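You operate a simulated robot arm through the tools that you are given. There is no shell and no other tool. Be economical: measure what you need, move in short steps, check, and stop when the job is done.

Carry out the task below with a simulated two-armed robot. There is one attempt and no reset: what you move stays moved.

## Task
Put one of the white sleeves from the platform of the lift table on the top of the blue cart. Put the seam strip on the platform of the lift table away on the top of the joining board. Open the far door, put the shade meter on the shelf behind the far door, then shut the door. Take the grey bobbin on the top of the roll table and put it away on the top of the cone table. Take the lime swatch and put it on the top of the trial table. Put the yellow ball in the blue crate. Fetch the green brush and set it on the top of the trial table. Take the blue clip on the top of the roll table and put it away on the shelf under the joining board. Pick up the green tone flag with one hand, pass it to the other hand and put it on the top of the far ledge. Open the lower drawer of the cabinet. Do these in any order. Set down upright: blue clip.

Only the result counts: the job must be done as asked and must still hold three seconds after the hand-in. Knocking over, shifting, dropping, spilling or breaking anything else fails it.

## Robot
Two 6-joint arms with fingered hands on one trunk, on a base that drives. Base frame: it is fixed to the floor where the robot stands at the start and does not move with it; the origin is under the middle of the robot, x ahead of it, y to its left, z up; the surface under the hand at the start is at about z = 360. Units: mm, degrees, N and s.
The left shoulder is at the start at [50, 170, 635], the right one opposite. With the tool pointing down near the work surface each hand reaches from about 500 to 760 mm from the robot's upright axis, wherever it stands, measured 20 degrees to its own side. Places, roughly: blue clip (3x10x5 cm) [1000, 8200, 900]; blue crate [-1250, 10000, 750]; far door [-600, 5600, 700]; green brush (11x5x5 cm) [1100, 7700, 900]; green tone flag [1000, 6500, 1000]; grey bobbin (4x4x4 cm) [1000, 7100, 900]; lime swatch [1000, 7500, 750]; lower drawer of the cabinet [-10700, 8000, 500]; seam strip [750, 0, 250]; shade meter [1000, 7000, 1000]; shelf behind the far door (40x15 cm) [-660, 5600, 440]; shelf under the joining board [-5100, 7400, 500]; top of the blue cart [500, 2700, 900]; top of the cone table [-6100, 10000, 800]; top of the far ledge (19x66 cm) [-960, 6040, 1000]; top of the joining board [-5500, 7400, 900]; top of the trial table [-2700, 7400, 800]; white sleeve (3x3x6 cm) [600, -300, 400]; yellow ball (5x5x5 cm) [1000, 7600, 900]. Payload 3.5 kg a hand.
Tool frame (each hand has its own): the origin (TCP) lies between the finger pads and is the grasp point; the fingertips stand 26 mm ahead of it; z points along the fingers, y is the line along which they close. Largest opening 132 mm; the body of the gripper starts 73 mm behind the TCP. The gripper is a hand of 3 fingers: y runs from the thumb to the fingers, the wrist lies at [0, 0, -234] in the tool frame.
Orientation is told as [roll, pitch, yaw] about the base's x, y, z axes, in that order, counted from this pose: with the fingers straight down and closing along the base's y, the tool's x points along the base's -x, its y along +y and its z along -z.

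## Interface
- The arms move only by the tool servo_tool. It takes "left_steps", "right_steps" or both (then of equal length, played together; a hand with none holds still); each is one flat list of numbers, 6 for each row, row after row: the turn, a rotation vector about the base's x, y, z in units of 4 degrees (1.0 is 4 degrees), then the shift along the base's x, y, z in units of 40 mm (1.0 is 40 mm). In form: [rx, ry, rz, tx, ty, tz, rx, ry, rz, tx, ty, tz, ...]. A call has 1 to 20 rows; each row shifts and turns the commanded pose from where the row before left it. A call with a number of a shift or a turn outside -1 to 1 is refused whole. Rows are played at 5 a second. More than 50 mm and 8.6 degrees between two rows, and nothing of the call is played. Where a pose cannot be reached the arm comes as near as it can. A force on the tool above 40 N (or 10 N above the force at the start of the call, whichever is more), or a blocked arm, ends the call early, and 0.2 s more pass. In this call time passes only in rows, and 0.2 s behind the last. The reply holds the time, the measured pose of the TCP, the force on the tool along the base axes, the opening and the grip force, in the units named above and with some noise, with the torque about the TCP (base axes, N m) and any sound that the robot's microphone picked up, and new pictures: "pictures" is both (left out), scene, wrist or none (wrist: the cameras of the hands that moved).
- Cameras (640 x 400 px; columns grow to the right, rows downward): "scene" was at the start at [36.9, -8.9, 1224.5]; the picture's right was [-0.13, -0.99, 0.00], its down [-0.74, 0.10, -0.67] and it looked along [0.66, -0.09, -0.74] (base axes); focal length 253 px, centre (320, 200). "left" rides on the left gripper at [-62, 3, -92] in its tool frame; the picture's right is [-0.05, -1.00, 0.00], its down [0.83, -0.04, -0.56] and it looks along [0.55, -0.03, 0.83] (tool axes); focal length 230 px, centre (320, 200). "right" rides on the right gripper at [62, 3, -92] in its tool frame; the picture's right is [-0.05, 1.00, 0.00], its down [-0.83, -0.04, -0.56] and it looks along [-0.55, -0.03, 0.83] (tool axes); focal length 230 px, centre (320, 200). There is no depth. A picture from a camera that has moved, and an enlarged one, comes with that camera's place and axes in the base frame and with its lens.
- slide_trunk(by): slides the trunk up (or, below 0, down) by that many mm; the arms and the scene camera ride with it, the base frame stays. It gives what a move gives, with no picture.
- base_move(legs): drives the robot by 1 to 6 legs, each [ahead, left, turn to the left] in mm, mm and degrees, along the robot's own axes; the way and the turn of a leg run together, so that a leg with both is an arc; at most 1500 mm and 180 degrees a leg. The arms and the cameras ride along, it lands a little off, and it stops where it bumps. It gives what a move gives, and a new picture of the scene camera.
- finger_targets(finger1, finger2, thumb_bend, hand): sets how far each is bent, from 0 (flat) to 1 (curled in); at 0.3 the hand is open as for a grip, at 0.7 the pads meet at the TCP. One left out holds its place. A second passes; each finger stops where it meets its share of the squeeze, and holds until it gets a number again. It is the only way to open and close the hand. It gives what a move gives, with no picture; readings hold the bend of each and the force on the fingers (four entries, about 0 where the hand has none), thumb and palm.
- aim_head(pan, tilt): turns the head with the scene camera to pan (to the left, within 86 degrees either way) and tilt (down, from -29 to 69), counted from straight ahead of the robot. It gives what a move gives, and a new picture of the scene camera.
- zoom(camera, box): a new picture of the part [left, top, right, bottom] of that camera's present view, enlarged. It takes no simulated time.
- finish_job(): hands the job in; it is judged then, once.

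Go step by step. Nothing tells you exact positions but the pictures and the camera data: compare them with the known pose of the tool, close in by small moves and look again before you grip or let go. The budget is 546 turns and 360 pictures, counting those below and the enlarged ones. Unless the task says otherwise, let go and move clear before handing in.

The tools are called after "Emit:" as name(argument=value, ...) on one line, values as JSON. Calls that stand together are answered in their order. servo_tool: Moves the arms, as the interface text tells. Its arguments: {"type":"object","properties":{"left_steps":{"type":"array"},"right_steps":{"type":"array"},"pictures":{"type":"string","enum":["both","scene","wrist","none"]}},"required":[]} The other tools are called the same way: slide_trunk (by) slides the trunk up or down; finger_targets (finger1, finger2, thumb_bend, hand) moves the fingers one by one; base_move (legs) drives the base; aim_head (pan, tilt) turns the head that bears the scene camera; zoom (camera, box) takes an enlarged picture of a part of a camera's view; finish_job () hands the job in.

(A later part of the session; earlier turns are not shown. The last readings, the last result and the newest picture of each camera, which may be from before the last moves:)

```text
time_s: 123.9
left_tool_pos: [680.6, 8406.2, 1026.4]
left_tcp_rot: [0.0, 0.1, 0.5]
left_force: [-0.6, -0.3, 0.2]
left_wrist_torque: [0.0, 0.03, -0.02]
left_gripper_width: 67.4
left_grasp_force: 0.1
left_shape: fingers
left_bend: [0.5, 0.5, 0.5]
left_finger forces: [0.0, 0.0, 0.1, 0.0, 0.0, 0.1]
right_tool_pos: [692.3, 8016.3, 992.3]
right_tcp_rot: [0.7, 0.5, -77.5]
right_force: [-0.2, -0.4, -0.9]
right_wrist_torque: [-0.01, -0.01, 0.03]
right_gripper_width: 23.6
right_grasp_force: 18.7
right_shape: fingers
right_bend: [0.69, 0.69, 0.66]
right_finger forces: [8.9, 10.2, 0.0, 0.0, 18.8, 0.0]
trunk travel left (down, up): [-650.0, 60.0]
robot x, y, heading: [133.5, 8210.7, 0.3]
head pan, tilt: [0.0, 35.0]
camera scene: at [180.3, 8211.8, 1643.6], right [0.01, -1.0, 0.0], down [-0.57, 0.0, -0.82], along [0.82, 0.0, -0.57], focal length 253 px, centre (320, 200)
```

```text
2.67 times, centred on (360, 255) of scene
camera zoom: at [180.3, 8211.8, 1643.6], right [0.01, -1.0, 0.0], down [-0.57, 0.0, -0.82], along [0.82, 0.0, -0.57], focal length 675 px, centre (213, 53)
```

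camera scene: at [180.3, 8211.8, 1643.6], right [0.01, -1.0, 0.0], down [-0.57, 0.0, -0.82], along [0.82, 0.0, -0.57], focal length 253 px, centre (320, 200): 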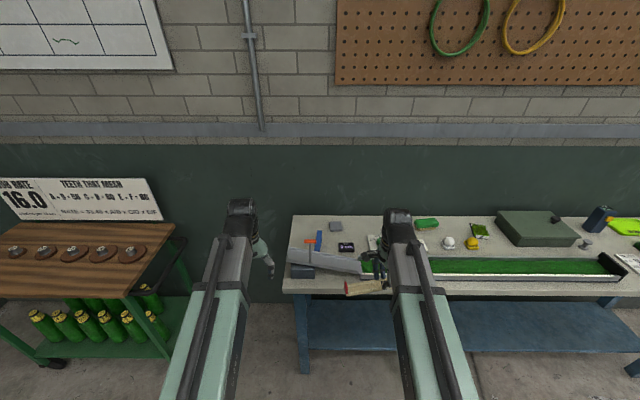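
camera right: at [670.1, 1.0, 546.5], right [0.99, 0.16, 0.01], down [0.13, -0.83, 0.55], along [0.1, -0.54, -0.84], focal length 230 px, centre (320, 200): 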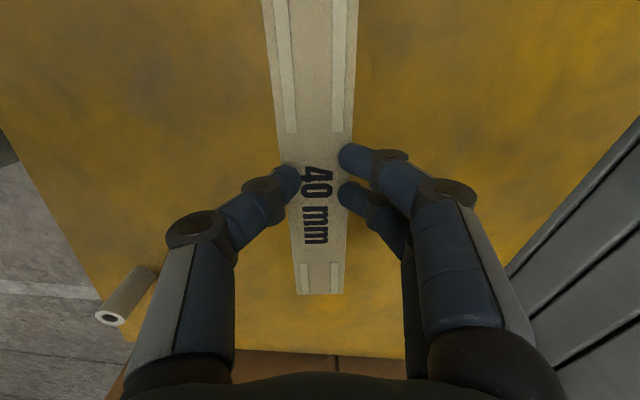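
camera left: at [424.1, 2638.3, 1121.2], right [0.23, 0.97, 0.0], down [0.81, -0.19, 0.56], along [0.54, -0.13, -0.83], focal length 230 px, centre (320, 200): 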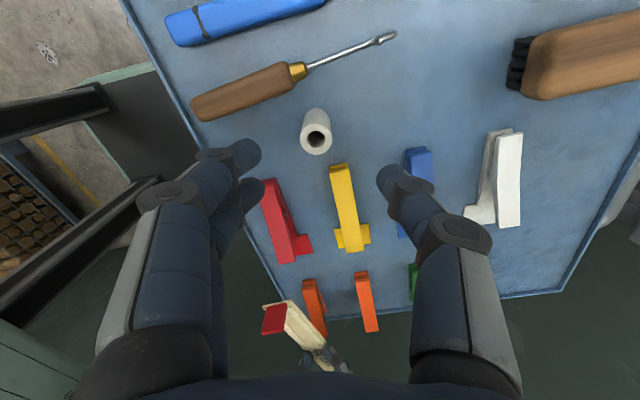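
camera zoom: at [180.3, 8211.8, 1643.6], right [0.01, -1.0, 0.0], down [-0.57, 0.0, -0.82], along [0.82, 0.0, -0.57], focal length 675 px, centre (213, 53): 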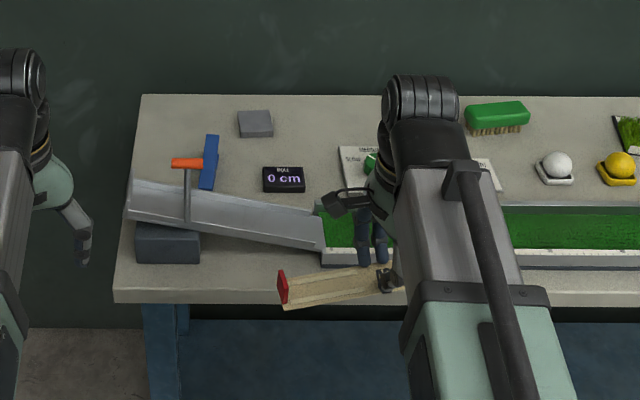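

The blue clip lies with its long side along x at about (938, 8218), right behind the orange ramp lever. I raise the hands, drive 110 mm closer, and bring the left wrist camera over it.

Emit:
servo_tool(left_steps=[0, 0, 0, -0.3, 0, 0.6, 0, 0, 0, -0.3, 0, 0.6, 0, 0, 0, -0.3, 0, 0.6], right_steps=[0, 0, 0, -0.6, -0.3, 0.7, 0, 0, 0, -0.6, -0.3, 0.7, 0, 0, 0, -0.6, -0.3, 0.7], pictures="none")

Emit:
base_move(legs=[[110, -100, 0]])

```text
time_s: 124.7
left_tool_pos: [644.0, 8405.1, 1098.9]
left_tcp_rot: [-0.1, 0.0, 0.5]
left_force: [-0.8, 0.2, 0.2]
left_wrist_torque: [-0.03, -0.02, -0.01]
left_gripper_width: 67.1
left_grasp_force: 0.1
left_shape: fingers
left_bend: [0.5, 0.5, 0.5]
left_finger forces: [0.1, 0.0, 0.0, 0.0, 0.0, 0.0]
right_tool_pos: [619.3, 7979.6, 1076.3]
right_tcp_rot: [0.8, 0.6, -77.5]
right_force: [-0.8, -0.6, -0.2]
right_wrist_torque: [0.01, -0.02, 0.03]
right_gripper_width: 23.7
right_grasp_force: 19.4
right_shape: fingers
right_bend: [0.69, 0.7, 0.66]
right_finger forces: [8.9, 10.1, 0.0, 0.0, 18.8, 0.0]
trunk travel left (down, up): [-650.0, 60.0]
robot x, y, heading: [130.3, 8211.0, 0.5]
head pan, tilt: [0.0, 35.0]
```

```text
time_s: 126.1
left_tool_pos: [755.9, 8303.6, 1098.3]
left_tcp_rot: [0.1, 0.0, 0.6]
left_force: [0.2, -0.5, 0.2]
left_wrist_torque: [-0.02, 0.02, 0.01]
left_gripper_width: 67.3
left_grasp_force: 0.1
left_shape: fingers
left_bend: [0.5, 0.5, 0.5]
left_finger forces: [0.0, 0.0, 0.0, 0.0, 0.1, 0.0]
right_tool_pos: [732.7, 7879.6, 1073.6]
right_tcp_rot: [0.7, 0.6, -77.5]
right_force: [0.6, -0.5, -0.7]
right_wrist_torque: [-0.02, 0.03, -0.01]
right_gripper_width: 23.3
right_grasp_force: 19.3
right_shape: fingers
right_bend: [0.69, 0.7, 0.66]
right_finger forces: [9.0, 10.1, 0.1, 0.1, 18.9, 0.1]
trunk travel left (down, up): [-650.0, 60.0]
robot x, y, heading: [244.5, 8103.7, 0.4]
head pan, tilt: [0.0, 35.0]
camera scene: at [293.1, 8108.6, 1643.6], right [0.01, -1.0, 0.0], down [-0.57, 0.0, -0.82], along [0.82, 0.01, -0.57], focal length 253 px, centre (320, 200)
```

scene: 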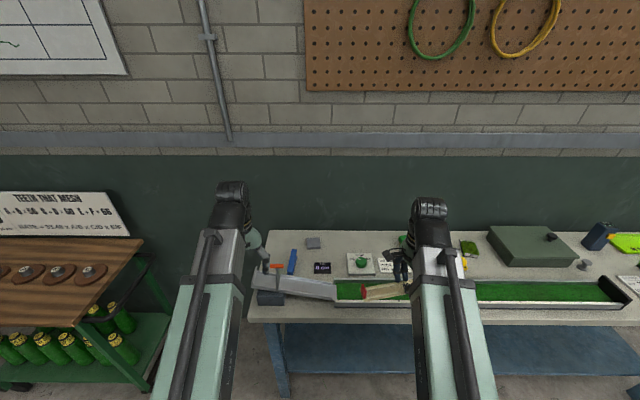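

Emit:
servo_tool(left_steps=[0, 0, 0, 0.92, -0.43, -0.15, 0, 0, 0, 0.92, -0.43, -0.15, 0, 0, 0, 0.92, -0.43, -0.15, 0, 0, 0, 0.92, -0.43, -0.15, 0, 0, 0, 0.92, -0.43, -0.15], pictures="both")

```text
time_s: 127.3
left_tool_pos: [939.9, 8218.4, 1066.4]
left_tcp_rot: [0.0, 0.0, 0.6]
left_force: [-0.7, 0.4, -0.7]
left_wrist_torque: [-0.04, -0.01, -0.04]
left_gripper_width: 67.1
left_grasp_force: 0.1
left_shape: fingers
left_bend: [0.5, 0.5, 0.5]
left_finger forces: [0.1, 0.1, 0.0, 0.0, 0.1, 0.1]
right_tool_pos: [730.5, 7879.6, 1075.2]
right_tcp_rot: [0.6, 0.6, -77.4]
right_force: [0.7, 0.1, 0.1]
right_wrist_torque: [0.0, 0.03, -0.01]
right_gripper_width: 23.7
right_grasp_force: 19.1
right_shape: fingers
right_bend: [0.69, 0.7, 0.66]
right_finger forces: [8.9, 10.2, 0.1, 0.1, 18.9, 0.0]
trunk travel left (down, up): [-650.0, 60.0]
robot x, y, heading: [244.5, 8107.3, 0.2]
head pan, tilt: [0.0, 35.0]
camera scene: at [292.2, 8109.7, 1643.6], right [0.01, -1.0, 0.0], down [-0.57, 0.0, -0.82], along [0.82, 0.01, -0.57], focal length 253 px, centre (320, 200)
camera left: at [1002.8, 8221.5, 1159.8], right [0.06, -1.0, 0.0], down [-0.83, -0.05, 0.56], along [-0.56, -0.03, -0.83], focal length 230 px, centre (320, 200)
```

scene: 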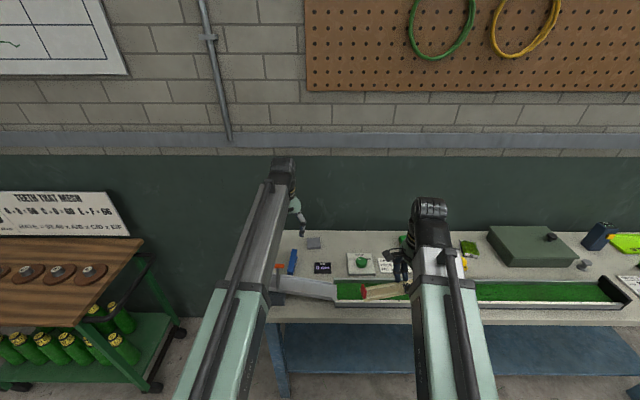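
left: 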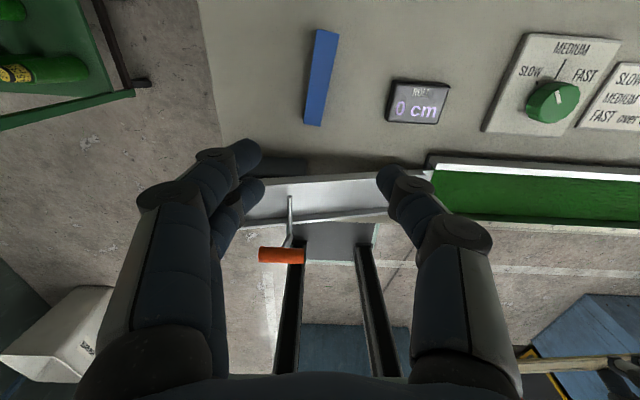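

The clip centre is about (972, 8221), table about z≈855, and the ramp's lever handle is at (836, 8250, ~1009). I raise the trunk a bit for arm clearance and move above the clip.

Emit:
slide_trunk(by=55)

Emit:
servo_tool(left_steps=[0, 0, -0.7, 0.4, 0.03, -0.9, 0, 0, -0.7, 0.4, 0.03, -0.9, 0, 0, 0, 0, 0, -0.9, 0, 0, 0, 0, 0, -0.8], pictures="both")

```text
time_s: 128.2
left_tool_pos: [939.1, 8220.2, 1122.6]
left_tcp_rot: [0.0, 0.0, 0.7]
left_force: [0.4, 0.9, 0.5]
left_wrist_torque: [-0.03, 0.0, -0.01]
left_gripper_width: 67.1
left_grasp_force: 0.0
left_shape: fingers
left_bend: [0.5, 0.5, 0.5]
left_finger forces: [0.1, 0.0, 0.0, 0.0, 0.0, 0.1]
right_tool_pos: [731.8, 7880.2, 1130.1]
right_tcp_rot: [0.8, 0.6, -77.5]
right_force: [-0.6, -0.2, -0.3]
right_wrist_torque: [-0.02, -0.01, -0.01]
right_gripper_width: 23.5
right_grasp_force: 18.9
right_shape: fingers
right_bend: [0.69, 0.7, 0.66]
right_finger forces: [8.9, 10.1, 0.0, 0.1, 18.9, 0.0]
trunk travel left (down, up): [-705.0, 5.0]
robot x, y, heading: [242.7, 8107.5, 0.1]
head pan, tilt: [0.0, 35.0]
```

```text
time_s: 129.2
left_tool_pos: [972.0, 8221.8, 983.9]
left_tcp_rot: [-0.1, 0.1, -5.1]
left_force: [0.3, -0.7, -1.4]
left_wrist_torque: [0.02, -0.01, 0.03]
left_gripper_width: 67.1
left_grasp_force: 0.1
left_shape: fingers
left_bend: [0.5, 0.5, 0.5]
left_finger forces: [0.0, 0.0, 0.0, 0.0, 0.0, 0.0]
right_tool_pos: [731.8, 7878.9, 1130.6]
right_tcp_rot: [0.8, 0.6, -77.6]
right_force: [-0.5, 0.3, 0.1]
right_wrist_torque: [0.01, -0.01, 0.01]
right_gripper_width: 23.3
right_grasp_force: 19.1
right_shape: fingers
right_bend: [0.69, 0.7, 0.66]
right_finger forces: [8.9, 10.1, 0.1, 0.0, 18.9, 0.1]
trunk travel left (down, up): [-705.0, 5.0]
robot x, y, heading: [241.9, 8109.9, 0.4]
head pan, tilt: [0.0, 35.0]
camera scene: at [291.8, 8110.0, 1698.7], right [0.01, -1.0, 0.0], down [-0.57, 0.0, -0.82], along [0.82, 0.01, -0.57], focal length 253 px, centre (320, 200)
camera left: at [1033.9, 8218.4, 1077.0], right [-0.04, -1.0, 0.0], down [-0.83, 0.03, 0.56], along [-0.56, 0.02, -0.83], focal length 230 px, centre (320, 200)
```

scene: 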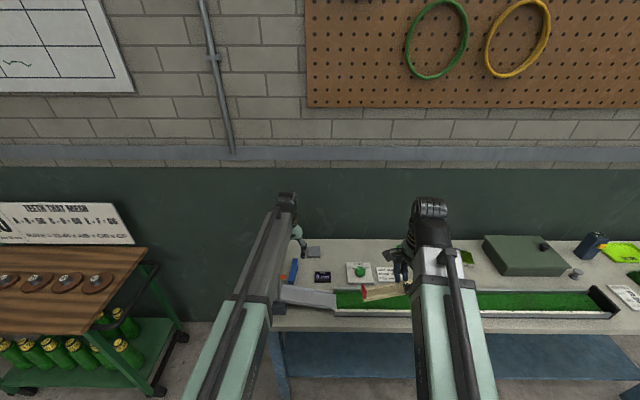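
left: 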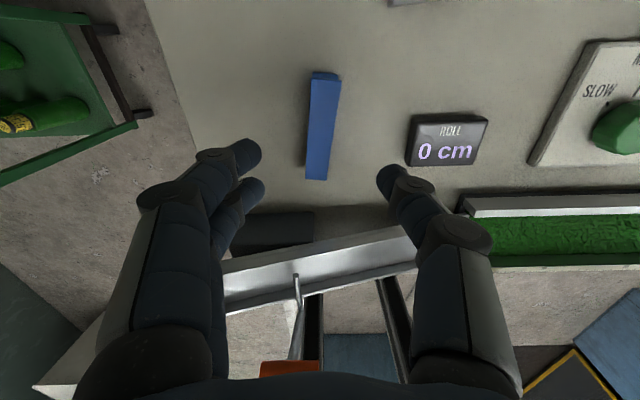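

The clip is centred at (974, 8220). I lower to z≈890.

Emit:
servo_tool(left_steps=[0, 0, 0, 0.02, -0.02, -0.6, 0, 0, 0, 0.02, -0.02, -0.6, 0, 0, 0, 0, 0, -0.5, 0, 0, 0, 0, 0, -0.5, 0, 0, 0, 0, 0, -0.1], pictures="wrist")

```text
time_s: 130.4
left_tool_pos: [973.6, 8221.6, 890.0]
left_tcp_rot: [-0.1, 0.1, -5.0]
left_force: [0.0, 0.3, -0.2]
left_wrist_torque: [0.0, 0.04, -0.01]
left_gripper_width: 67.2
left_grasp_force: 0.0
left_shape: fingers
left_bend: [0.5, 0.5, 0.5]
left_finger forces: [0.0, 0.0, 0.1, 0.1, 0.1, 0.1]
right_tool_pos: [730.8, 7879.6, 1130.6]
right_tcp_rot: [0.8, 0.6, -77.5]
right_force: [-0.2, -0.2, -0.3]
right_wrist_torque: [0.0, -0.02, 0.02]
right_gripper_width: 23.5
right_grasp_force: 18.8
right_shape: fingers
right_bend: [0.69, 0.7, 0.66]
right_finger forces: [8.8, 10.1, 0.0, 0.0, 19.0, 0.1]
trunk travel left (down, up): [-705.0, 5.0]
robot x, y, heading: [244.7, 8109.7, 0.5]
head pan, tilt: [0.0, 35.0]
camera left: at [1034.5, 8217.1, 984.0], right [-0.04, -1.0, 0.0], down [-0.83, 0.03, 0.56], along [-0.56, 0.02, -0.83], focal length 230 px, centre (320, 200)
```

left: 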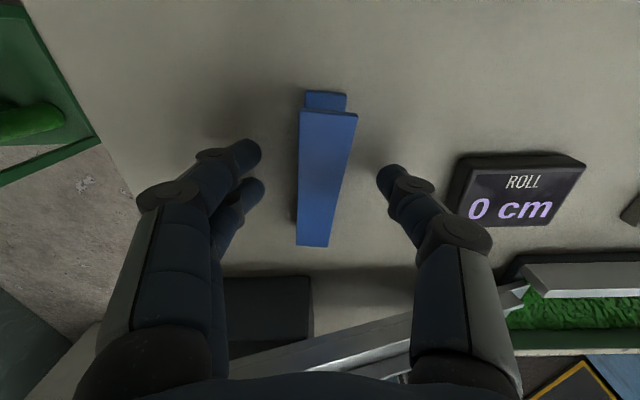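

The clip is wedge shaped, with the table probably near z≈835. I lower in small steps.

Emit:
servo_tool(left_steps=[0, 0, 0, 0.1, 0, -0.25, 0, 0, 0, 0.1, 0, -0.15, 0, 0, 0, 0, 0, -0.1, 0, 0, 0, 0, 0, 0], pictures="wrist")

```text
time_s: 131.2
left_tool_pos: [978.9, 8220.7, 882.7]
left_tcp_rot: [-0.1, -0.5, -4.9]
left_force: [-4.9, 0.5, 24.1]
left_wrist_torque: [-0.03, 0.24, -0.01]
left_gripper_width: 68.6
left_grasp_force: 12.3
left_shape: fingers
left_bend: [0.5, 0.51, 0.5]
left_finger forces: [3.7, 8.3, 0.0, 0.0, 12.0, 0.0]
left hand out of reach, approached as far as the arm can: row 3
right_tool_pos: [730.0, 7880.1, 1131.2]
right_tcp_rot: [0.8, 0.6, -77.3]
right_force: [-0.1, -0.3, -0.5]
right_wrist_torque: [-0.04, 0.02, 0.01]
right_gripper_width: 23.5
right_grasp_force: 19.1
right_shape: fingers
right_bend: [0.69, 0.7, 0.66]
right_finger forces: [8.9, 10.1, 0.0, 0.0, 19.0, 0.0]
trunk travel left (down, up): [-705.0, 5.0]
robot x, y, heading: [244.8, 8105.3, 0.2]
head pan, tilt: [0.0, 35.0]
stopped in row 3 (left hand): the force on the tool passed its limit at 45 N (the readings are from after the stop); the commanded pose is now the measured one
camera left: at [1040.3, 8216.9, 976.6], right [-0.04, -1.0, 0.0], down [-0.84, 0.03, 0.55], along [-0.55, 0.02, -0.84], focal length 230 px, centre (320, 200)
```

left: 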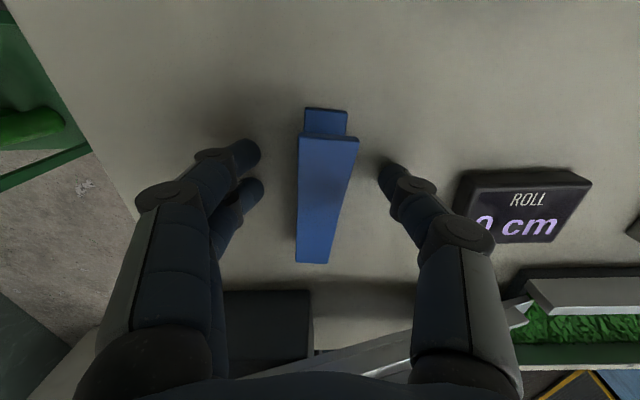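

Touching the table. I raise 3 mm and close on the clip.

Emit:
servo_tool(left_steps=[0, 0.1, 0, -0.05, 0, 0.1, 0, 0, 0, 0, 0, 0.02], pictures="none")

Emit:
finger_targets(hand="left", finger1=0.7, finger2=0.7, thumb_bend=0.7)

Emit:
zoom(camera="left", box=[120, 50, 520, 300])

```text
time_s: 131.8
left_tool_pos: [977.3, 8219.9, 882.2]
left_tcp_rot: [0.0, 0.1, -5.0]
left_force: [0.3, -0.1, 5.2]
left_wrist_torque: [0.03, -0.03, 0.0]
left_gripper_width: 68.9
left_grasp_force: 2.8
left_shape: fingers
left_bend: [0.5, 0.5, 0.5]
left_finger forces: [2.4, 1.4, 0.0, 0.0, 2.3, 0.0]
right_tool_pos: [731.4, 7880.4, 1129.5]
right_tcp_rot: [0.8, 0.6, -77.5]
right_force: [0.0, 0.7, -1.0]
right_wrist_torque: [0.01, -0.01, 0.0]
right_gripper_width: 23.2
right_grasp_force: 19.5
right_shape: fingers
right_bend: [0.69, 0.7, 0.66]
right_finger forces: [8.9, 10.1, 0.1, 0.1, 18.8, 0.1]
trunk travel left (down, up): [-705.0, 5.0]
robot x, y, heading: [245.4, 8113.6, 0.5]
head pan, tilt: [0.0, 35.0]
```

```text
time_s: 132.8
left_tool_pos: [978.8, 8219.9, 883.0]
left_tcp_rot: [0.0, 0.1, -5.0]
left_force: [-0.1, -0.7, -0.5]
left_wrist_torque: [0.02, -0.01, -0.01]
left_gripper_width: 19.8
left_grasp_force: 6.0
left_shape: fingers
left_bend: [0.66, 0.65, 0.67]
left_finger forces: [3.2, 3.5, 0.0, 0.1, 6.1, 0.0]
right_tool_pos: [732.1, 7879.9, 1130.8]
right_tcp_rot: [0.8, 0.6, -77.5]
right_force: [-0.4, 0.2, -0.8]
right_wrist_torque: [-0.02, -0.02, 0.0]
right_gripper_width: 23.6
right_grasp_force: 18.8
right_shape: fingers
right_bend: [0.69, 0.7, 0.66]
right_finger forces: [8.9, 10.1, 0.0, 0.0, 18.8, 0.0]
trunk travel left (down, up): [-705.0, 5.0]
robot x, y, heading: [241.7, 8104.6, 0.2]
head pan, tilt: [0.0, 35.0]
```

```text
1.60 times, centred on (320, 175) of left
camera zoom: at [1039.5, 8216.6, 976.6], right [-0.04, -1.0, 0.0], down [-0.83, 0.03, 0.56], along [-0.56, 0.02, -0.83], focal length 368 px, centre (320, 240)
```

zoom: 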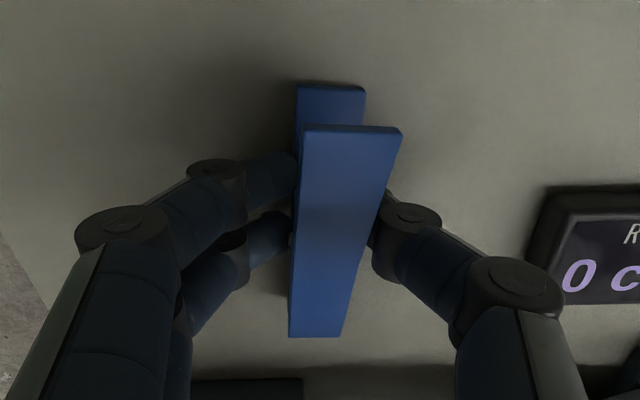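

Gripped. I tighten slightly and lift straight up.

Emit:
finger_targets(hand="left", finger1=0.74, finger2=0.74, thumb_bend=0.74)

Emit:
servo_tool(left_steps=[0, 0, 0, 0, 0, 0.5, 0, 0, 0, 0, 0, 0.8, 0, 0, 0, 0, 0, 0.9, 0, 0, 0, 0, 0, 0.9, 0, 0, 0, 0, 0, 0.9], pictures="both")

```text
time_s: 133.8
left_tool_pos: [977.3, 8219.1, 883.4]
left_tcp_rot: [0.0, 0.1, -4.9]
left_force: [0.5, 0.1, 0.8]
left_wrist_torque: [-0.04, -0.04, 0.02]
left_gripper_width: 14.4
left_grasp_force: 14.3
left_shape: fingers
left_bend: [0.71, 0.7, 0.68]
left_finger forces: [8.9, 7.4, 0.1, 0.0, 12.4, 0.0]
right_tool_pos: [730.6, 7879.5, 1130.0]
right_tcp_rot: [0.8, 0.6, -77.5]
right_force: [-0.9, 0.8, 0.4]
right_wrist_torque: [-0.02, 0.0, 0.01]
right_gripper_width: 23.5
right_grasp_force: 18.7
right_shape: fingers
right_bend: [0.69, 0.7, 0.66]
right_finger forces: [8.9, 10.1, 0.0, 0.0, 18.8, 0.0]
trunk travel left (down, up): [-705.0, 5.0]
robot x, y, heading: [243.1, 8105.9, 0.3]
head pan, tilt: [0.0, 35.0]
```

```text
time_s: 135.0
left_tool_pos: [978.0, 8219.1, 1041.5]
left_tcp_rot: [-0.1, 0.0, -5.0]
left_force: [0.7, -0.5, -0.5]
left_wrist_torque: [0.02, 0.01, -0.04]
left_gripper_width: 14.6
left_grasp_force: 13.0
left_shape: fingers
left_bend: [0.71, 0.71, 0.68]
left_finger forces: [6.3, 7.9, 0.0, 0.0, 12.2, 0.0]
right_tool_pos: [730.7, 7880.9, 1130.3]
right_tcp_rot: [0.9, 0.6, -77.5]
right_force: [-0.6, 0.0, -0.7]
right_wrist_torque: [-0.01, -0.03, -0.01]
right_gripper_width: 23.7
right_grasp_force: 18.7
right_shape: fingers
right_bend: [0.69, 0.7, 0.66]
right_finger forces: [8.9, 10.1, 0.0, 0.1, 19.0, 0.0]
trunk travel left (down, up): [-705.0, 5.0]
robot x, y, heading: [247.2, 8110.0, 0.2]
head pan, tilt: [0.0, 35.0]
camera scene: at [291.1, 8109.9, 1698.6], right [0.01, -1.0, 0.0], down [-0.57, 0.0, -0.82], along [0.82, 0.01, -0.57], focal length 253 px, centre (320, 200)
camera left: at [1040.0, 8215.6, 1135.5], right [-0.04, -1.0, 0.0], down [-0.83, 0.03, 0.56], along [-0.56, 0.02, -0.83], focal length 230 px, centre (320, 200)
```

scene: 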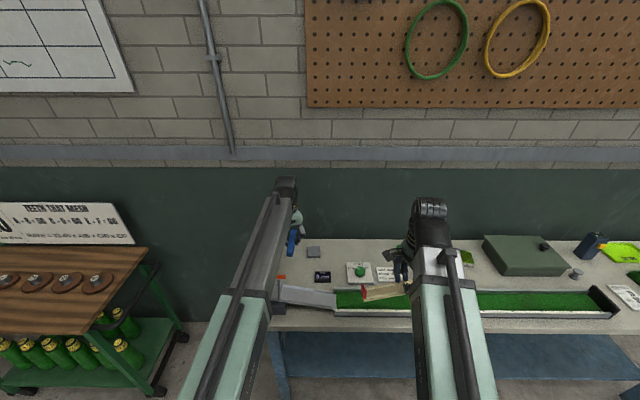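
left: 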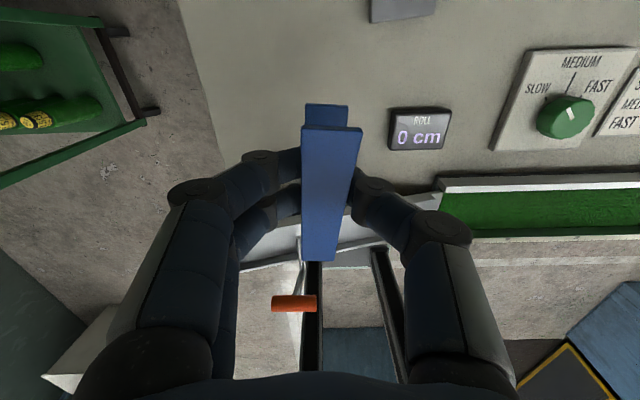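

The clip is held. I raise above the lever, retract the hand, and back the base off.

Emit:
servo_tool(left_steps=[0, 0, 0, 0, 0, 0.9, 0, 0, 0, 0, 0, 0.9, 0, 0, 0, -0.8, 0.4, 0.2, 0, 0, 0, -0.9, 0.4, 0, 0, 0, 0, -0.9, 0.4, 0, 0, 0, 0, -0.9, 0.4, 0, 0, 0, 0, -0.9, 0.4, 0], pictures="none")

Emit:
base_move(legs=[[-450, 0, 0], [0, 0, 180]])

Emit:
aim_head(pan=0, tilt=15)

```text
time_s: 136.6
left_tool_pos: [800.4, 8300.8, 1122.9]
left_tcp_rot: [0.1, -0.1, -5.0]
left_force: [-0.2, -1.0, 0.0]
left_wrist_torque: [0.01, -0.01, 0.01]
left_gripper_width: 14.6
left_grasp_force: 13.5
left_shape: fingers
left_bend: [0.71, 0.71, 0.68]
left_finger forces: [6.2, 8.0, 0.0, 0.0, 12.2, 0.0]
right_tool_pos: [730.7, 7880.3, 1129.7]
right_tcp_rot: [0.8, 0.6, -77.5]
right_force: [-0.5, -0.7, -1.2]
right_wrist_torque: [0.0, 0.0, 0.0]
right_gripper_width: 23.6
right_grasp_force: 19.1
right_shape: fingers
right_bend: [0.69, 0.7, 0.66]
right_finger forces: [8.9, 10.1, 0.0, 0.0, 18.9, 0.1]
trunk travel left (down, up): [-705.0, 5.0]
robot x, y, heading: [244.5, 8112.8, 0.4]
head pan, tilt: [0.0, 35.0]
```

```text
time_s: 146.7
left_tool_pos: [-748.8, 7891.5, 1124.0]
left_tcp_rot: [-0.1, 0.2, 177.1]
left_force: [0.2, 0.0, -0.4]
left_wrist_torque: [-0.02, 0.01, 0.02]
left_gripper_width: 14.4
left_grasp_force: 12.7
left_shape: fingers
left_bend: [0.71, 0.71, 0.68]
left_finger forces: [5.4, 8.5, 0.0, 0.1, 11.5, 0.0]
right_tool_pos: [-694.4, 8314.6, 1130.2]
right_tcp_rot: [0.8, 0.7, 104.7]
right_force: [0.2, -0.7, -0.4]
right_wrist_torque: [-0.01, -0.01, 0.02]
right_gripper_width: 0.0
right_grasp_force: 0.0
right_shape: fingers
right_bend: [0.73, 0.73, 0.75]
right_finger forces: [0.0, 0.0, 0.1, 0.0, 0.0, 0.0]
trunk travel left (down, up): [-705.0, 5.0]
robot x, y, heading: [-199.9, 8104.3, -177.5]
head pan, tilt: [0.0, 35.0]
camera scene: at [-247.8, 8103.3, 1698.7], right [-0.04, 1.0, 0.0], down [0.57, 0.03, -0.82], along [-0.82, -0.04, -0.57], focal length 253 px, centre (320, 200)
```

scene: 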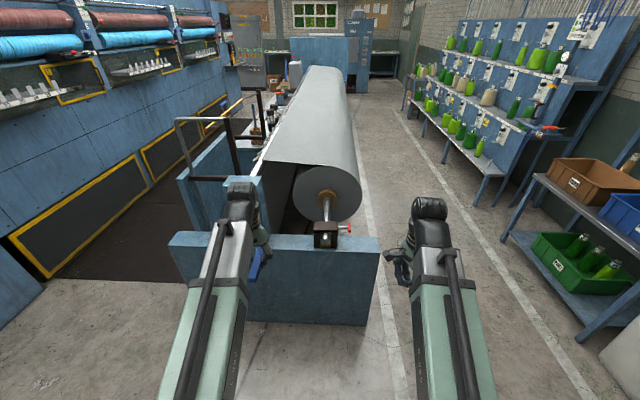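

```text
time_s: 147.5
left_tool_pos: [-749.8, 7892.2, 1123.7]
left_tcp_rot: [0.0, 0.0, 177.1]
left_force: [0.2, -0.7, -0.5]
left_wrist_torque: [-0.01, -0.01, -0.02]
left_gripper_width: 14.4
left_grasp_force: 12.6
left_shape: fingers
left_bend: [0.71, 0.71, 0.68]
left_finger forces: [5.3, 8.4, 0.2, 0.0, 11.5, 0.0]
right_tool_pos: [-693.5, 8315.0, 1129.9]
right_tcp_rot: [0.8, 0.7, 104.7]
right_force: [0.0, 0.1, 0.4]
right_wrist_torque: [0.01, 0.02, -0.01]
right_gripper_width: 0.0
right_grasp_force: 0.2
right_shape: fingers
right_bend: [0.73, 0.73, 0.75]
right_finger forces: [0.0, 0.0, 0.1, 0.0, 0.0, 0.1]
trunk travel left (down, up): [-705.0, 5.0]
robot x, y, heading: [-198.5, 8106.1, -177.4]
head pan, tilt: [0.0, 15.0]
camera scene: at [-253.2, 8103.1, 1730.6], right [-0.04, 1.0, 0.0], down [0.26, 0.01, -0.97], along [-0.96, -0.04, -0.26], focal length 253 px, centre (320, 200)
```

scene: 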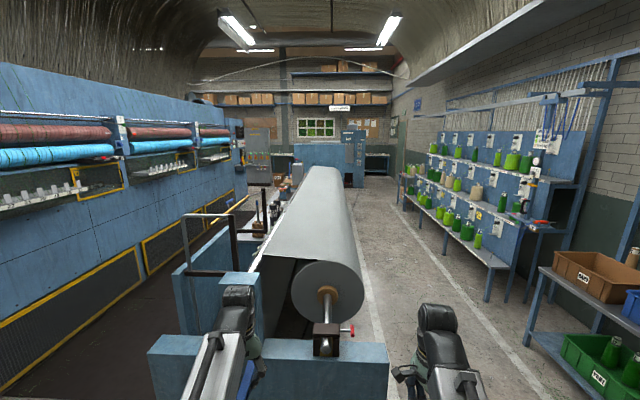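

The right hand has lost the strip during the turn. I look around for it on the floor.

Emit:
aim_head(pan=-50, tilt=55)

Emit:
aim_head(pan=-86, tilt=40)

```text
time_s: 148.7
left_tool_pos: [-747.6, 7892.2, 1125.1]
left_tcp_rot: [0.0, 0.2, 177.1]
left_force: [-0.4, -1.5, -0.5]
left_wrist_torque: [0.01, -0.01, 0.01]
left_gripper_width: 14.4
left_grasp_force: 12.5
left_shape: fingers
left_bend: [0.71, 0.71, 0.68]
left_finger forces: [5.3, 8.4, 0.1, 0.1, 11.5, 0.0]
right_tool_pos: [-693.0, 8315.0, 1130.7]
right_tcp_rot: [0.8, 0.6, 104.6]
right_force: [0.1, 0.7, 0.0]
right_wrist_torque: [-0.01, 0.03, 0.0]
right_gripper_width: 0.0
right_grasp_force: 0.0
right_shape: fingers
right_bend: [0.73, 0.73, 0.75]
right_finger forces: [0.0, 0.0, 0.0, 0.0, 0.0, 0.1]
trunk travel left (down, up): [-705.0, 5.0]
robot x, y, heading: [-200.8, 8103.8, -177.4]
head pan, tilt: [-50.0, 55.0]
camera scene: at [-208.7, 8160.4, 1670.5], right [0.74, 0.68, 0.0], down [0.55, -0.6, -0.57], along [-0.39, 0.42, -0.82], focal length 253 px, centre (320, 200)
```

scene: 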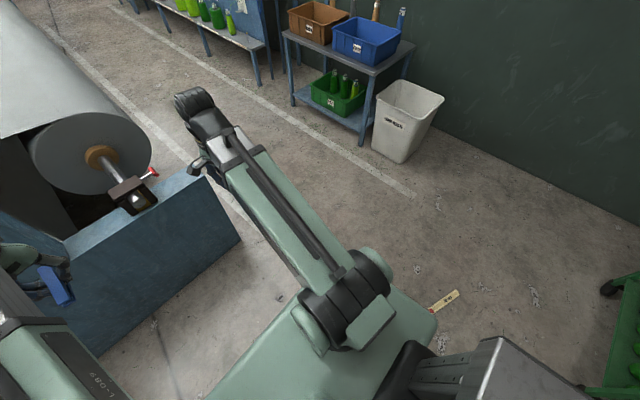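

```text
time_s: 149.7
left_tool_pos: [-749.0, 7891.0, 1123.8]
left_tcp_rot: [0.0, 0.1, 177.1]
left_force: [0.1, -0.3, -1.1]
left_wrist_torque: [0.01, -0.01, 0.01]
left_gripper_width: 14.3
left_grasp_force: 12.4
left_shape: fingers
left_bend: [0.71, 0.71, 0.68]
left_finger forces: [5.4, 8.5, 0.1, 0.0, 11.5, 0.0]
right_tool_pos: [-694.1, 8314.3, 1129.4]
right_tcp_rot: [0.8, 0.6, 104.7]
right_force: [0.3, -0.5, -0.1]
right_wrist_torque: [0.01, 0.02, 0.01]
right_gripper_width: 0.1
right_grasp_force: 0.1
right_shape: fingers
right_bend: [0.73, 0.73, 0.75]
right_finger forces: [0.1, 0.0, 0.1, 0.0, 0.0, 0.0]
trunk travel left (down, up): [-705.0, 5.0]
robot x, y, heading: [-198.3, 8105.2, -177.6]
head pan, tilt: [-85.9, 40.0]
camera scene: at [-169.7, 8191.7, 1691.1], right [0.99, 0.12, 0.0], down [0.07, -0.64, -0.77], along [-0.09, 0.76, -0.64], focal length 253 px, centre (320, 200)
```

scene: 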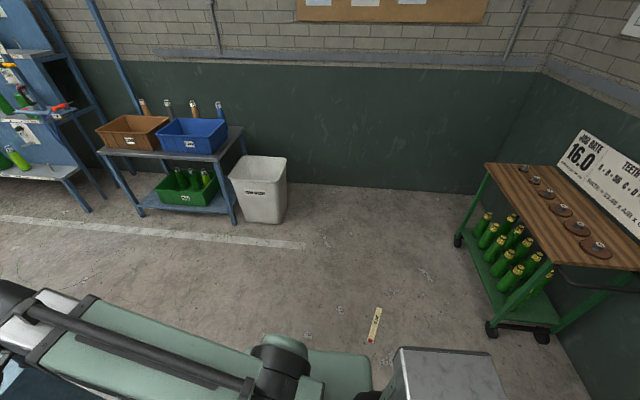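

The strip lies on the floor at about (92, 8975), pointing roughly along y. I turn to face it, and turn the right hand back for the pick-up.

Emit:
base_move(legs=[[0, 0, -46], [0, 0, -46.5], [270, -100, 0]])

Emit:
finger_targets(hand="right", finger1=0.5, finger2=0.5, thumb_bend=0.5)

Emit:
servo_tool(right_steps=[0, 0, 1, 0, 0, 0, 0, 0, 1, 0, 0, 0, 0, 0, 1, 0, 0, 0, 0, 0, 1, 0, 0, 0, 0, 0, 1, 0, 0, 0, 0, 0, 1, 0, 0, 0, 0, 0, 1, 0, 0, 0, 0, 0, 1, 0, 0, 0, 0, 0, 1, 0, 0, 0, 0, 0, 1, 0, 0, 0, 0, 0, 1, 0, 0, 0, 0, 0, 1, 0, 0, 0, 0, 0, 1, 0, 0, 0, 0, 0, 1, 0, 0, 0, 0, 0, 1, 0, 0, 0], pictures="none")

Emit:
slide_trunk(by=-390)

Emit:
aim_head(pan=0, tilt=55)

```text
time_s: 155.9
left_tool_pos: [-289.5, 8936.4, 1123.9]
left_tcp_rot: [0.0, 0.2, 84.8]
left_force: [-0.3, 0.0, -0.6]
left_wrist_torque: [0.0, -0.01, 0.01]
left_gripper_width: 14.1
left_grasp_force: 12.2
left_shape: fingers
left_bend: [0.71, 0.71, 0.68]
left_finger forces: [5.2, 8.7, 0.0, 0.0, 11.4, 0.0]
right_tool_pos: [130.1, 8864.7, 1130.7]
right_tcp_rot: [0.7, 0.6, 12.3]
right_force: [-1.3, -0.1, 0.1]
right_wrist_torque: [-0.04, 0.0, 0.01]
right_gripper_width: 0.0
right_grasp_force: 0.1
right_shape: fingers
right_bend: [0.73, 0.73, 0.75]
right_finger forces: [0.0, 0.1, 0.0, 0.0, 0.0, 0.0]
trunk travel left (down, up): [-705.0, 5.0]
robot x, y, heading: [-96.3, 8376.2, 90.1]
head pan, tilt: [-85.9, 40.0]
camera scene: at [-14.8, 8346.8, 1691.1], right [0.08, -1.0, 0.0], down [-0.64, -0.05, -0.77], along [0.76, 0.06, -0.64], focal length 253 px, centre (320, 200)
```

scene: 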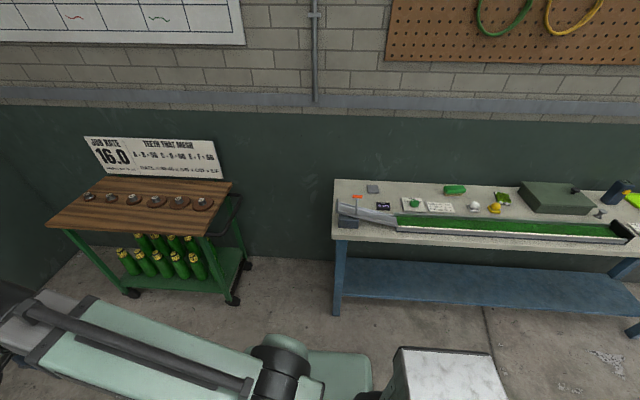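

```text
time_s: 156.9
left_tool_pos: [-290.1, 8934.7, 1124.9]
left_tcp_rot: [0.0, 0.1, 84.8]
left_force: [0.3, -1.0, -0.5]
left_wrist_torque: [0.01, -0.02, 0.02]
left_gripper_width: 14.5
left_grasp_force: 12.8
left_shape: fingers
left_bend: [0.71, 0.71, 0.68]
left_finger forces: [5.2, 8.8, 0.0, 0.0, 11.4, 0.1]
right_tool_pos: [130.6, 8863.9, 1130.6]
right_tcp_rot: [0.8, 0.6, 12.4]
right_force: [-0.5, -0.4, -1.2]
right_wrist_torque: [0.01, -0.04, 0.02]
right_gripper_width: 67.2
right_grasp_force: 0.0
right_shape: fingers
right_bend: [0.5, 0.5, 0.5]
right_finger forces: [0.0, 0.1, 0.0, 0.0, 0.0, 0.1]
trunk travel left (down, up): [-705.0, 5.0]
robot x, y, heading: [-98.1, 8376.3, 90.2]
head pan, tilt: [-85.9, 40.0]
```

```text
time_s: 160.1
left_tool_pos: [-290.2, 8936.3, 1124.1]
left_tcp_rot: [0.0, 0.1, 84.7]
left_force: [-0.2, -0.4, -0.4]
left_wrist_torque: [-0.02, 0.01, 0.01]
left_gripper_width: 14.2
left_grasp_force: 12.6
left_shape: fingers
left_bend: [0.71, 0.71, 0.68]
left_finger forces: [5.2, 8.8, 0.0, 0.0, 11.5, 0.0]
right_tool_pos: [130.3, 8864.0, 1130.5]
right_tcp_rot: [0.8, 0.6, 72.4]
right_force: [-0.2, 0.0, 0.1]
right_wrist_torque: [0.02, 0.01, 0.01]
right_gripper_width: 67.2
right_grasp_force: 0.0
right_shape: fingers
right_bend: [0.5, 0.5, 0.5]
right_finger forces: [0.0, 0.0, 0.0, 0.0, 0.0, 0.0]
trunk travel left (down, up): [-705.0, 5.0]
robot x, y, heading: [-98.4, 8378.0, 90.0]
head pan, tilt: [-85.9, 40.0]
```

```text
time_s: 163.9
left_tool_pos: [-289.6, 8935.0, 733.5]
left_tcp_rot: [0.0, 0.1, 84.8]
left_force: [0.0, 0.0, -0.4]
left_wrist_torque: [0.02, -0.04, 0.03]
left_gripper_width: 14.3
left_grasp_force: 12.9
left_shape: fingers
left_bend: [0.71, 0.71, 0.68]
left_finger forces: [5.2, 8.7, 0.0, 0.0, 11.4, 0.0]
right_tool_pos: [131.4, 8864.2, 740.5]
right_tcp_rot: [0.8, 0.7, 72.4]
right_force: [0.4, 0.4, 1.5]
right_wrist_torque: [0.0, 0.01, -0.01]
right_gripper_width: 67.3
right_grasp_force: 0.0
right_shape: fingers
right_bend: [0.5, 0.5, 0.5]
right_finger forces: [0.0, 0.1, 0.1, 0.1, 0.0, 0.0]
trunk travel left (down, up): [-315.0, 395.0]
robot x, y, heading: [-95.6, 8377.3, 90.3]
head pan, tilt: [-85.9, 40.0]
```

```text
time_s: 165.5
left_tool_pos: [-290.6, 8935.8, 733.5]
left_tcp_rot: [0.1, 0.1, 84.8]
left_force: [0.3, 1.1, 0.4]
left_wrist_torque: [-0.04, -0.01, -0.04]
left_gripper_width: 14.2
left_grasp_force: 12.3
left_shape: fingers
left_bend: [0.71, 0.71, 0.68]
left_finger forces: [5.2, 8.8, 0.0, 0.1, 11.5, 0.1]
right_tool_pos: [131.1, 8863.3, 740.9]
right_tcp_rot: [0.8, 0.6, 72.4]
right_force: [0.7, -0.8, 0.6]
right_wrist_torque: [0.0, 0.01, 0.02]
right_gripper_width: 67.3
right_grasp_force: 0.1
right_shape: fingers
right_bend: [0.5, 0.5, 0.5]
right_finger forces: [0.0, 0.0, 0.0, 0.0, 0.0, 0.0]
trunk travel left (down, up): [-315.0, 395.0]
robot x, y, heading: [-99.9, 8377.9, 90.5]
head pan, tilt: [0.0, 55.0]
camera scene: at [-100.4, 8410.9, 1280.4], right [1.0, 0.0, 0.0], down [0.0, -0.82, -0.57], along [0.0, 0.57, -0.82], focal length 253 px, centre (320, 200)
```

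scene: 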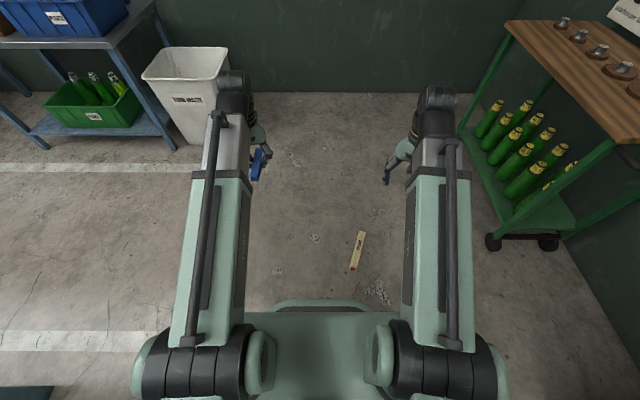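

The strip is at about (98, 8970). I lower the trunk more and move the right hand above it.

Emit:
slide_trunk(by=-305)

Emit:
servo_tool(right_steps=[-0.2, -0.05, 0, -0.17, 0.53, -1, 0, 0, 0, -0.17, 0.53, -1, 0, 0, 0, -0.17, 0.53, -1, 0, 0, 0, -0.17, 0.53, -1, 0, 0, 0, -0.17, 0.53, -1], pictures="both")

```text
time_s: 168.5
left_tool_pos: [-290.2, 8936.4, 428.3]
left_tcp_rot: [0.0, 0.2, 84.8]
left_force: [0.0, 0.6, -0.5]
left_wrist_torque: [0.01, 0.01, 0.03]
left_gripper_width: 14.6
left_grasp_force: 12.9
left_shape: fingers
left_bend: [0.71, 0.71, 0.68]
left_finger forces: [5.3, 8.8, 0.1, 0.1, 11.6, 0.1]
right_tool_pos: [131.4, 8862.8, 436.7]
right_tcp_rot: [0.8, 0.7, 72.4]
right_force: [-0.8, -0.4, -0.8]
right_wrist_torque: [-0.03, 0.01, -0.01]
right_gripper_width: 67.0
right_grasp_force: 0.0
right_shape: fingers
right_bend: [0.5, 0.5, 0.5]
right_finger forces: [0.0, 0.0, 0.0, 0.0, 0.0, 0.0]
trunk travel left (down, up): [-10.0, 700.0]
robot x, y, heading: [-97.4, 8378.9, 90.1]
head pan, tilt: [0.0, 55.0]
```

```text
time_s: 169.7
left_tool_pos: [-289.5, 8936.3, 428.4]
left_tcp_rot: [0.0, 0.2, 84.7]
left_force: [-1.1, 0.8, 0.3]
left_wrist_torque: [0.05, 0.02, 0.0]
left_gripper_width: 14.4
left_grasp_force: 12.7
left_shape: fingers
left_bend: [0.71, 0.71, 0.68]
left_finger forces: [5.2, 8.8, 0.0, 0.0, 11.6, 0.0]
right_tool_pos: [98.1, 8971.2, 234.6]
right_tcp_rot: [0.3, 1.2, 72.4]
right_force: [0.3, 0.2, -0.1]
right_wrist_torque: [0.0, 0.02, 0.02]
right_gripper_width: 67.0
right_grasp_force: 0.2
right_shape: fingers
right_bend: [0.5, 0.5, 0.5]
right_finger forces: [0.1, 0.0, 0.0, 0.1, 0.1, 0.1]
trunk travel left (down, up): [-10.0, 700.0]
robot x, y, heading: [-99.9, 8378.4, 90.1]
head pan, tilt: [0.0, 55.0]
camera scene: at [-100.5, 8410.8, 975.5], right [1.0, 0.0, 0.0], down [0.0, -0.82, -0.57], along [0.0, 0.57, -0.82], focal length 253 px, centre (320, 200)
camera right: at [78.0, 8914.9, 329.1], right [-0.94, 0.35, 0.0], down [0.3, 0.79, 0.54], along [0.19, 0.5, -0.84], focal length 230 px, centre (320, 200)
```

scene: 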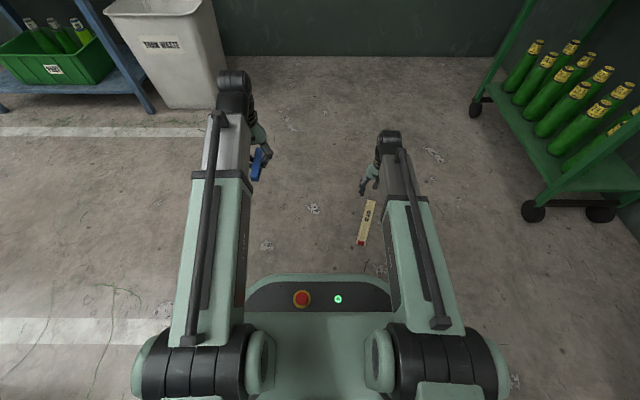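
right: 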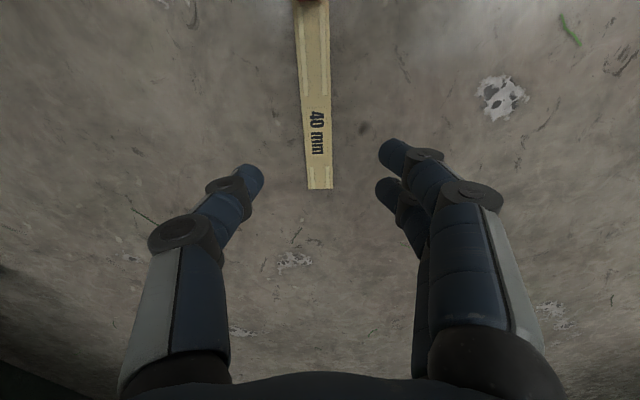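

Strip centre about (109, 8973). I descend close to the floor.

Emit:
servo_tool(right_steps=[0, -0.3, 0.2, 0.25, 0.03, -0.95, 0, 0, 0, 0, 0, -0.95, 0, 0, 0, 0, 0, -0.95, 0, 0, 0, 0, 0, -0.95, 0, 0, 0, 0, 0, -0.85], pictures="wrist")

```text
time_s: 170.9
left_tool_pos: [-289.9, 8935.4, 428.2]
left_tcp_rot: [0.0, 0.3, 84.7]
left_force: [0.1, 0.1, -0.2]
left_wrist_torque: [0.01, 0.0, -0.01]
left_gripper_width: 14.0
left_grasp_force: 12.7
left_shape: fingers
left_bend: [0.71, 0.71, 0.68]
left_finger forces: [5.2, 8.9, 0.0, 0.0, 11.6, 0.0]
right_tool_pos: [107.7, 8969.7, 50.0]
right_tcp_rot: [-0.7, 0.9, 73.1]
right_force: [-0.1, -0.3, 0.3]
right_wrist_torque: [-0.04, -0.02, 0.0]
right_gripper_width: 67.2
right_grasp_force: 0.0
right_shape: fingers
right_bend: [0.5, 0.5, 0.5]
right_finger forces: [0.0, 0.1, 0.1, 0.1, 0.1, 0.0]
trunk travel left (down, up): [-10.0, 700.0]
robot x, y, heading: [-102.1, 8377.6, 90.3]
head pan, tilt: [0.0, 55.0]
camera right: at [87.5, 8914.0, 143.2], right [-0.94, 0.34, -0.02], down [0.28, 0.79, 0.54], along [0.2, 0.51, -0.84], focal length 230 px, centre (320, 200)
```

right: 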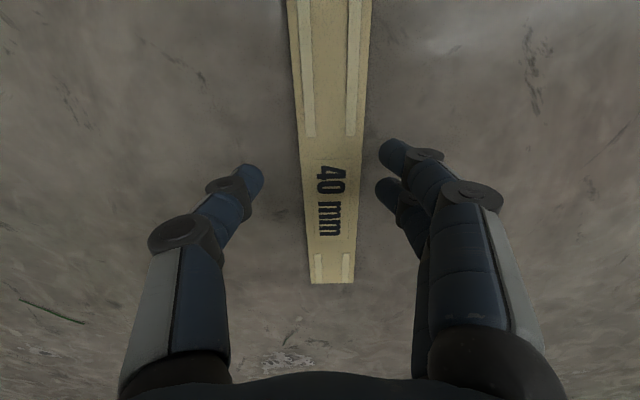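

I centre, pre-close, and lower to touch.

Emit:
servo_tool(right_steps=[0, 0, 0, -0.12, 0.04, 0, 0, 0, 0, 0, 0, 0], pictures="none")

Emit:
finger_targets(hand="right", finger1=0.56, finger2=0.56, thumb_bend=0.56)

Emit:
servo_tool(right_steps=[0, 0, 0, 0, 0, -0.15, 0, 0, 0, 0, 0, -0.1, 0, 0, 0, 0, 0, -0.05, 0, 0, 0, 0, 0, -0.05, 0, 0, 0, 0, 0, 0], pictures="wrist")

```text
time_s: 171.5
left_tool_pos: [-289.1, 8936.2, 429.2]
left_tcp_rot: [0.0, 0.0, 84.9]
left_force: [0.0, -0.3, -0.9]
left_wrist_torque: [0.0, 0.01, 0.02]
left_gripper_width: 14.2
left_grasp_force: 12.4
left_shape: fingers
left_bend: [0.71, 0.71, 0.68]
left_finger forces: [5.3, 8.8, 0.0, 0.0, 11.7, 0.0]
right_tool_pos: [102.3, 8970.2, 49.2]
right_tcp_rot: [-0.8, 0.8, 73.1]
right_force: [-0.2, 0.2, 0.3]
right_wrist_torque: [0.01, 0.03, 0.0]
right_gripper_width: 67.1
right_grasp_force: 0.1
right_shape: fingers
right_bend: [0.5, 0.5, 0.5]
right_finger forces: [0.0, 0.1, 0.1, 0.1, 0.1, 0.0]
trunk travel left (down, up): [-10.0, 700.0]
robot x, y, heading: [-98.9, 8379.4, 90.2]
head pan, tilt: [0.0, 55.0]
```

```text
time_s: 172.5
left_tool_pos: [-290.5, 8935.1, 428.5]
left_tcp_rot: [0.0, 0.2, 84.8]
left_force: [-0.5, -0.9, 0.4]
left_wrist_torque: [0.02, 0.0, -0.01]
left_gripper_width: 14.3
left_grasp_force: 12.7
left_shape: fingers
left_bend: [0.71, 0.71, 0.68]
left_finger forces: [5.2, 8.8, 0.1, 0.1, 11.6, 0.1]
right_tool_pos: [102.0, 8969.9, 49.5]
right_tcp_rot: [-0.8, 1.0, 73.1]
right_force: [-0.1, 0.1, -0.3]
right_wrist_torque: [0.03, -0.01, 0.01]
right_gripper_width: 48.4
right_grasp_force: 0.1
right_shape: fingers
right_bend: [0.56, 0.56, 0.56]
right_finger forces: [0.1, 0.0, 0.1, 0.0, 0.0, 0.1]
trunk travel left (down, up): [-10.0, 700.0]
robot x, y, heading: [-98.8, 8379.1, 90.4]
head pan, tilt: [0.0, 55.0]
```

```text
time_s: 173.7
left_tool_pos: [-289.4, 8936.9, 428.7]
left_tcp_rot: [0.0, 0.1, 84.8]
left_force: [0.1, -0.1, -0.1]
left_wrist_torque: [-0.02, -0.02, -0.03]
left_gripper_width: 14.4
left_grasp_force: 12.9
left_shape: fingers
left_bend: [0.71, 0.71, 0.68]
left_finger forces: [5.3, 8.7, 0.1, 0.0, 11.6, 0.0]
right_tool_pos: [101.3, 8972.3, 34.3]
right_tcp_rot: [-0.8, 0.9, 73.2]
right_force: [-0.3, -0.3, -0.2]
right_wrist_torque: [0.02, 0.0, 0.0]
right_gripper_width: 48.4
right_grasp_force: 0.1
right_shape: fingers
right_bend: [0.56, 0.56, 0.56]
right_finger forces: [0.0, 0.0, 0.1, 0.0, 0.0, 0.1]
trunk travel left (down, up): [-10.0, 700.0]
robot x, y, heading: [-98.5, 8378.2, 90.4]
head pan, tilt: [0.0, 55.0]
camera right: at [80.8, 8916.4, 129.5], right [-0.94, 0.34, -0.01], down [0.28, 0.79, 0.54], along [0.2, 0.51, -0.84], focal length 230 px, centre (320, 200)
```

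right: 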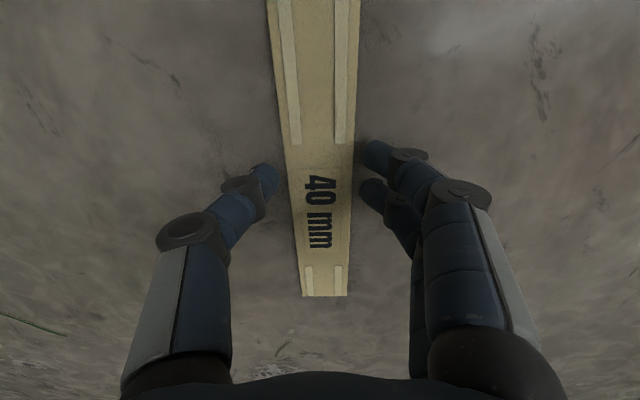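

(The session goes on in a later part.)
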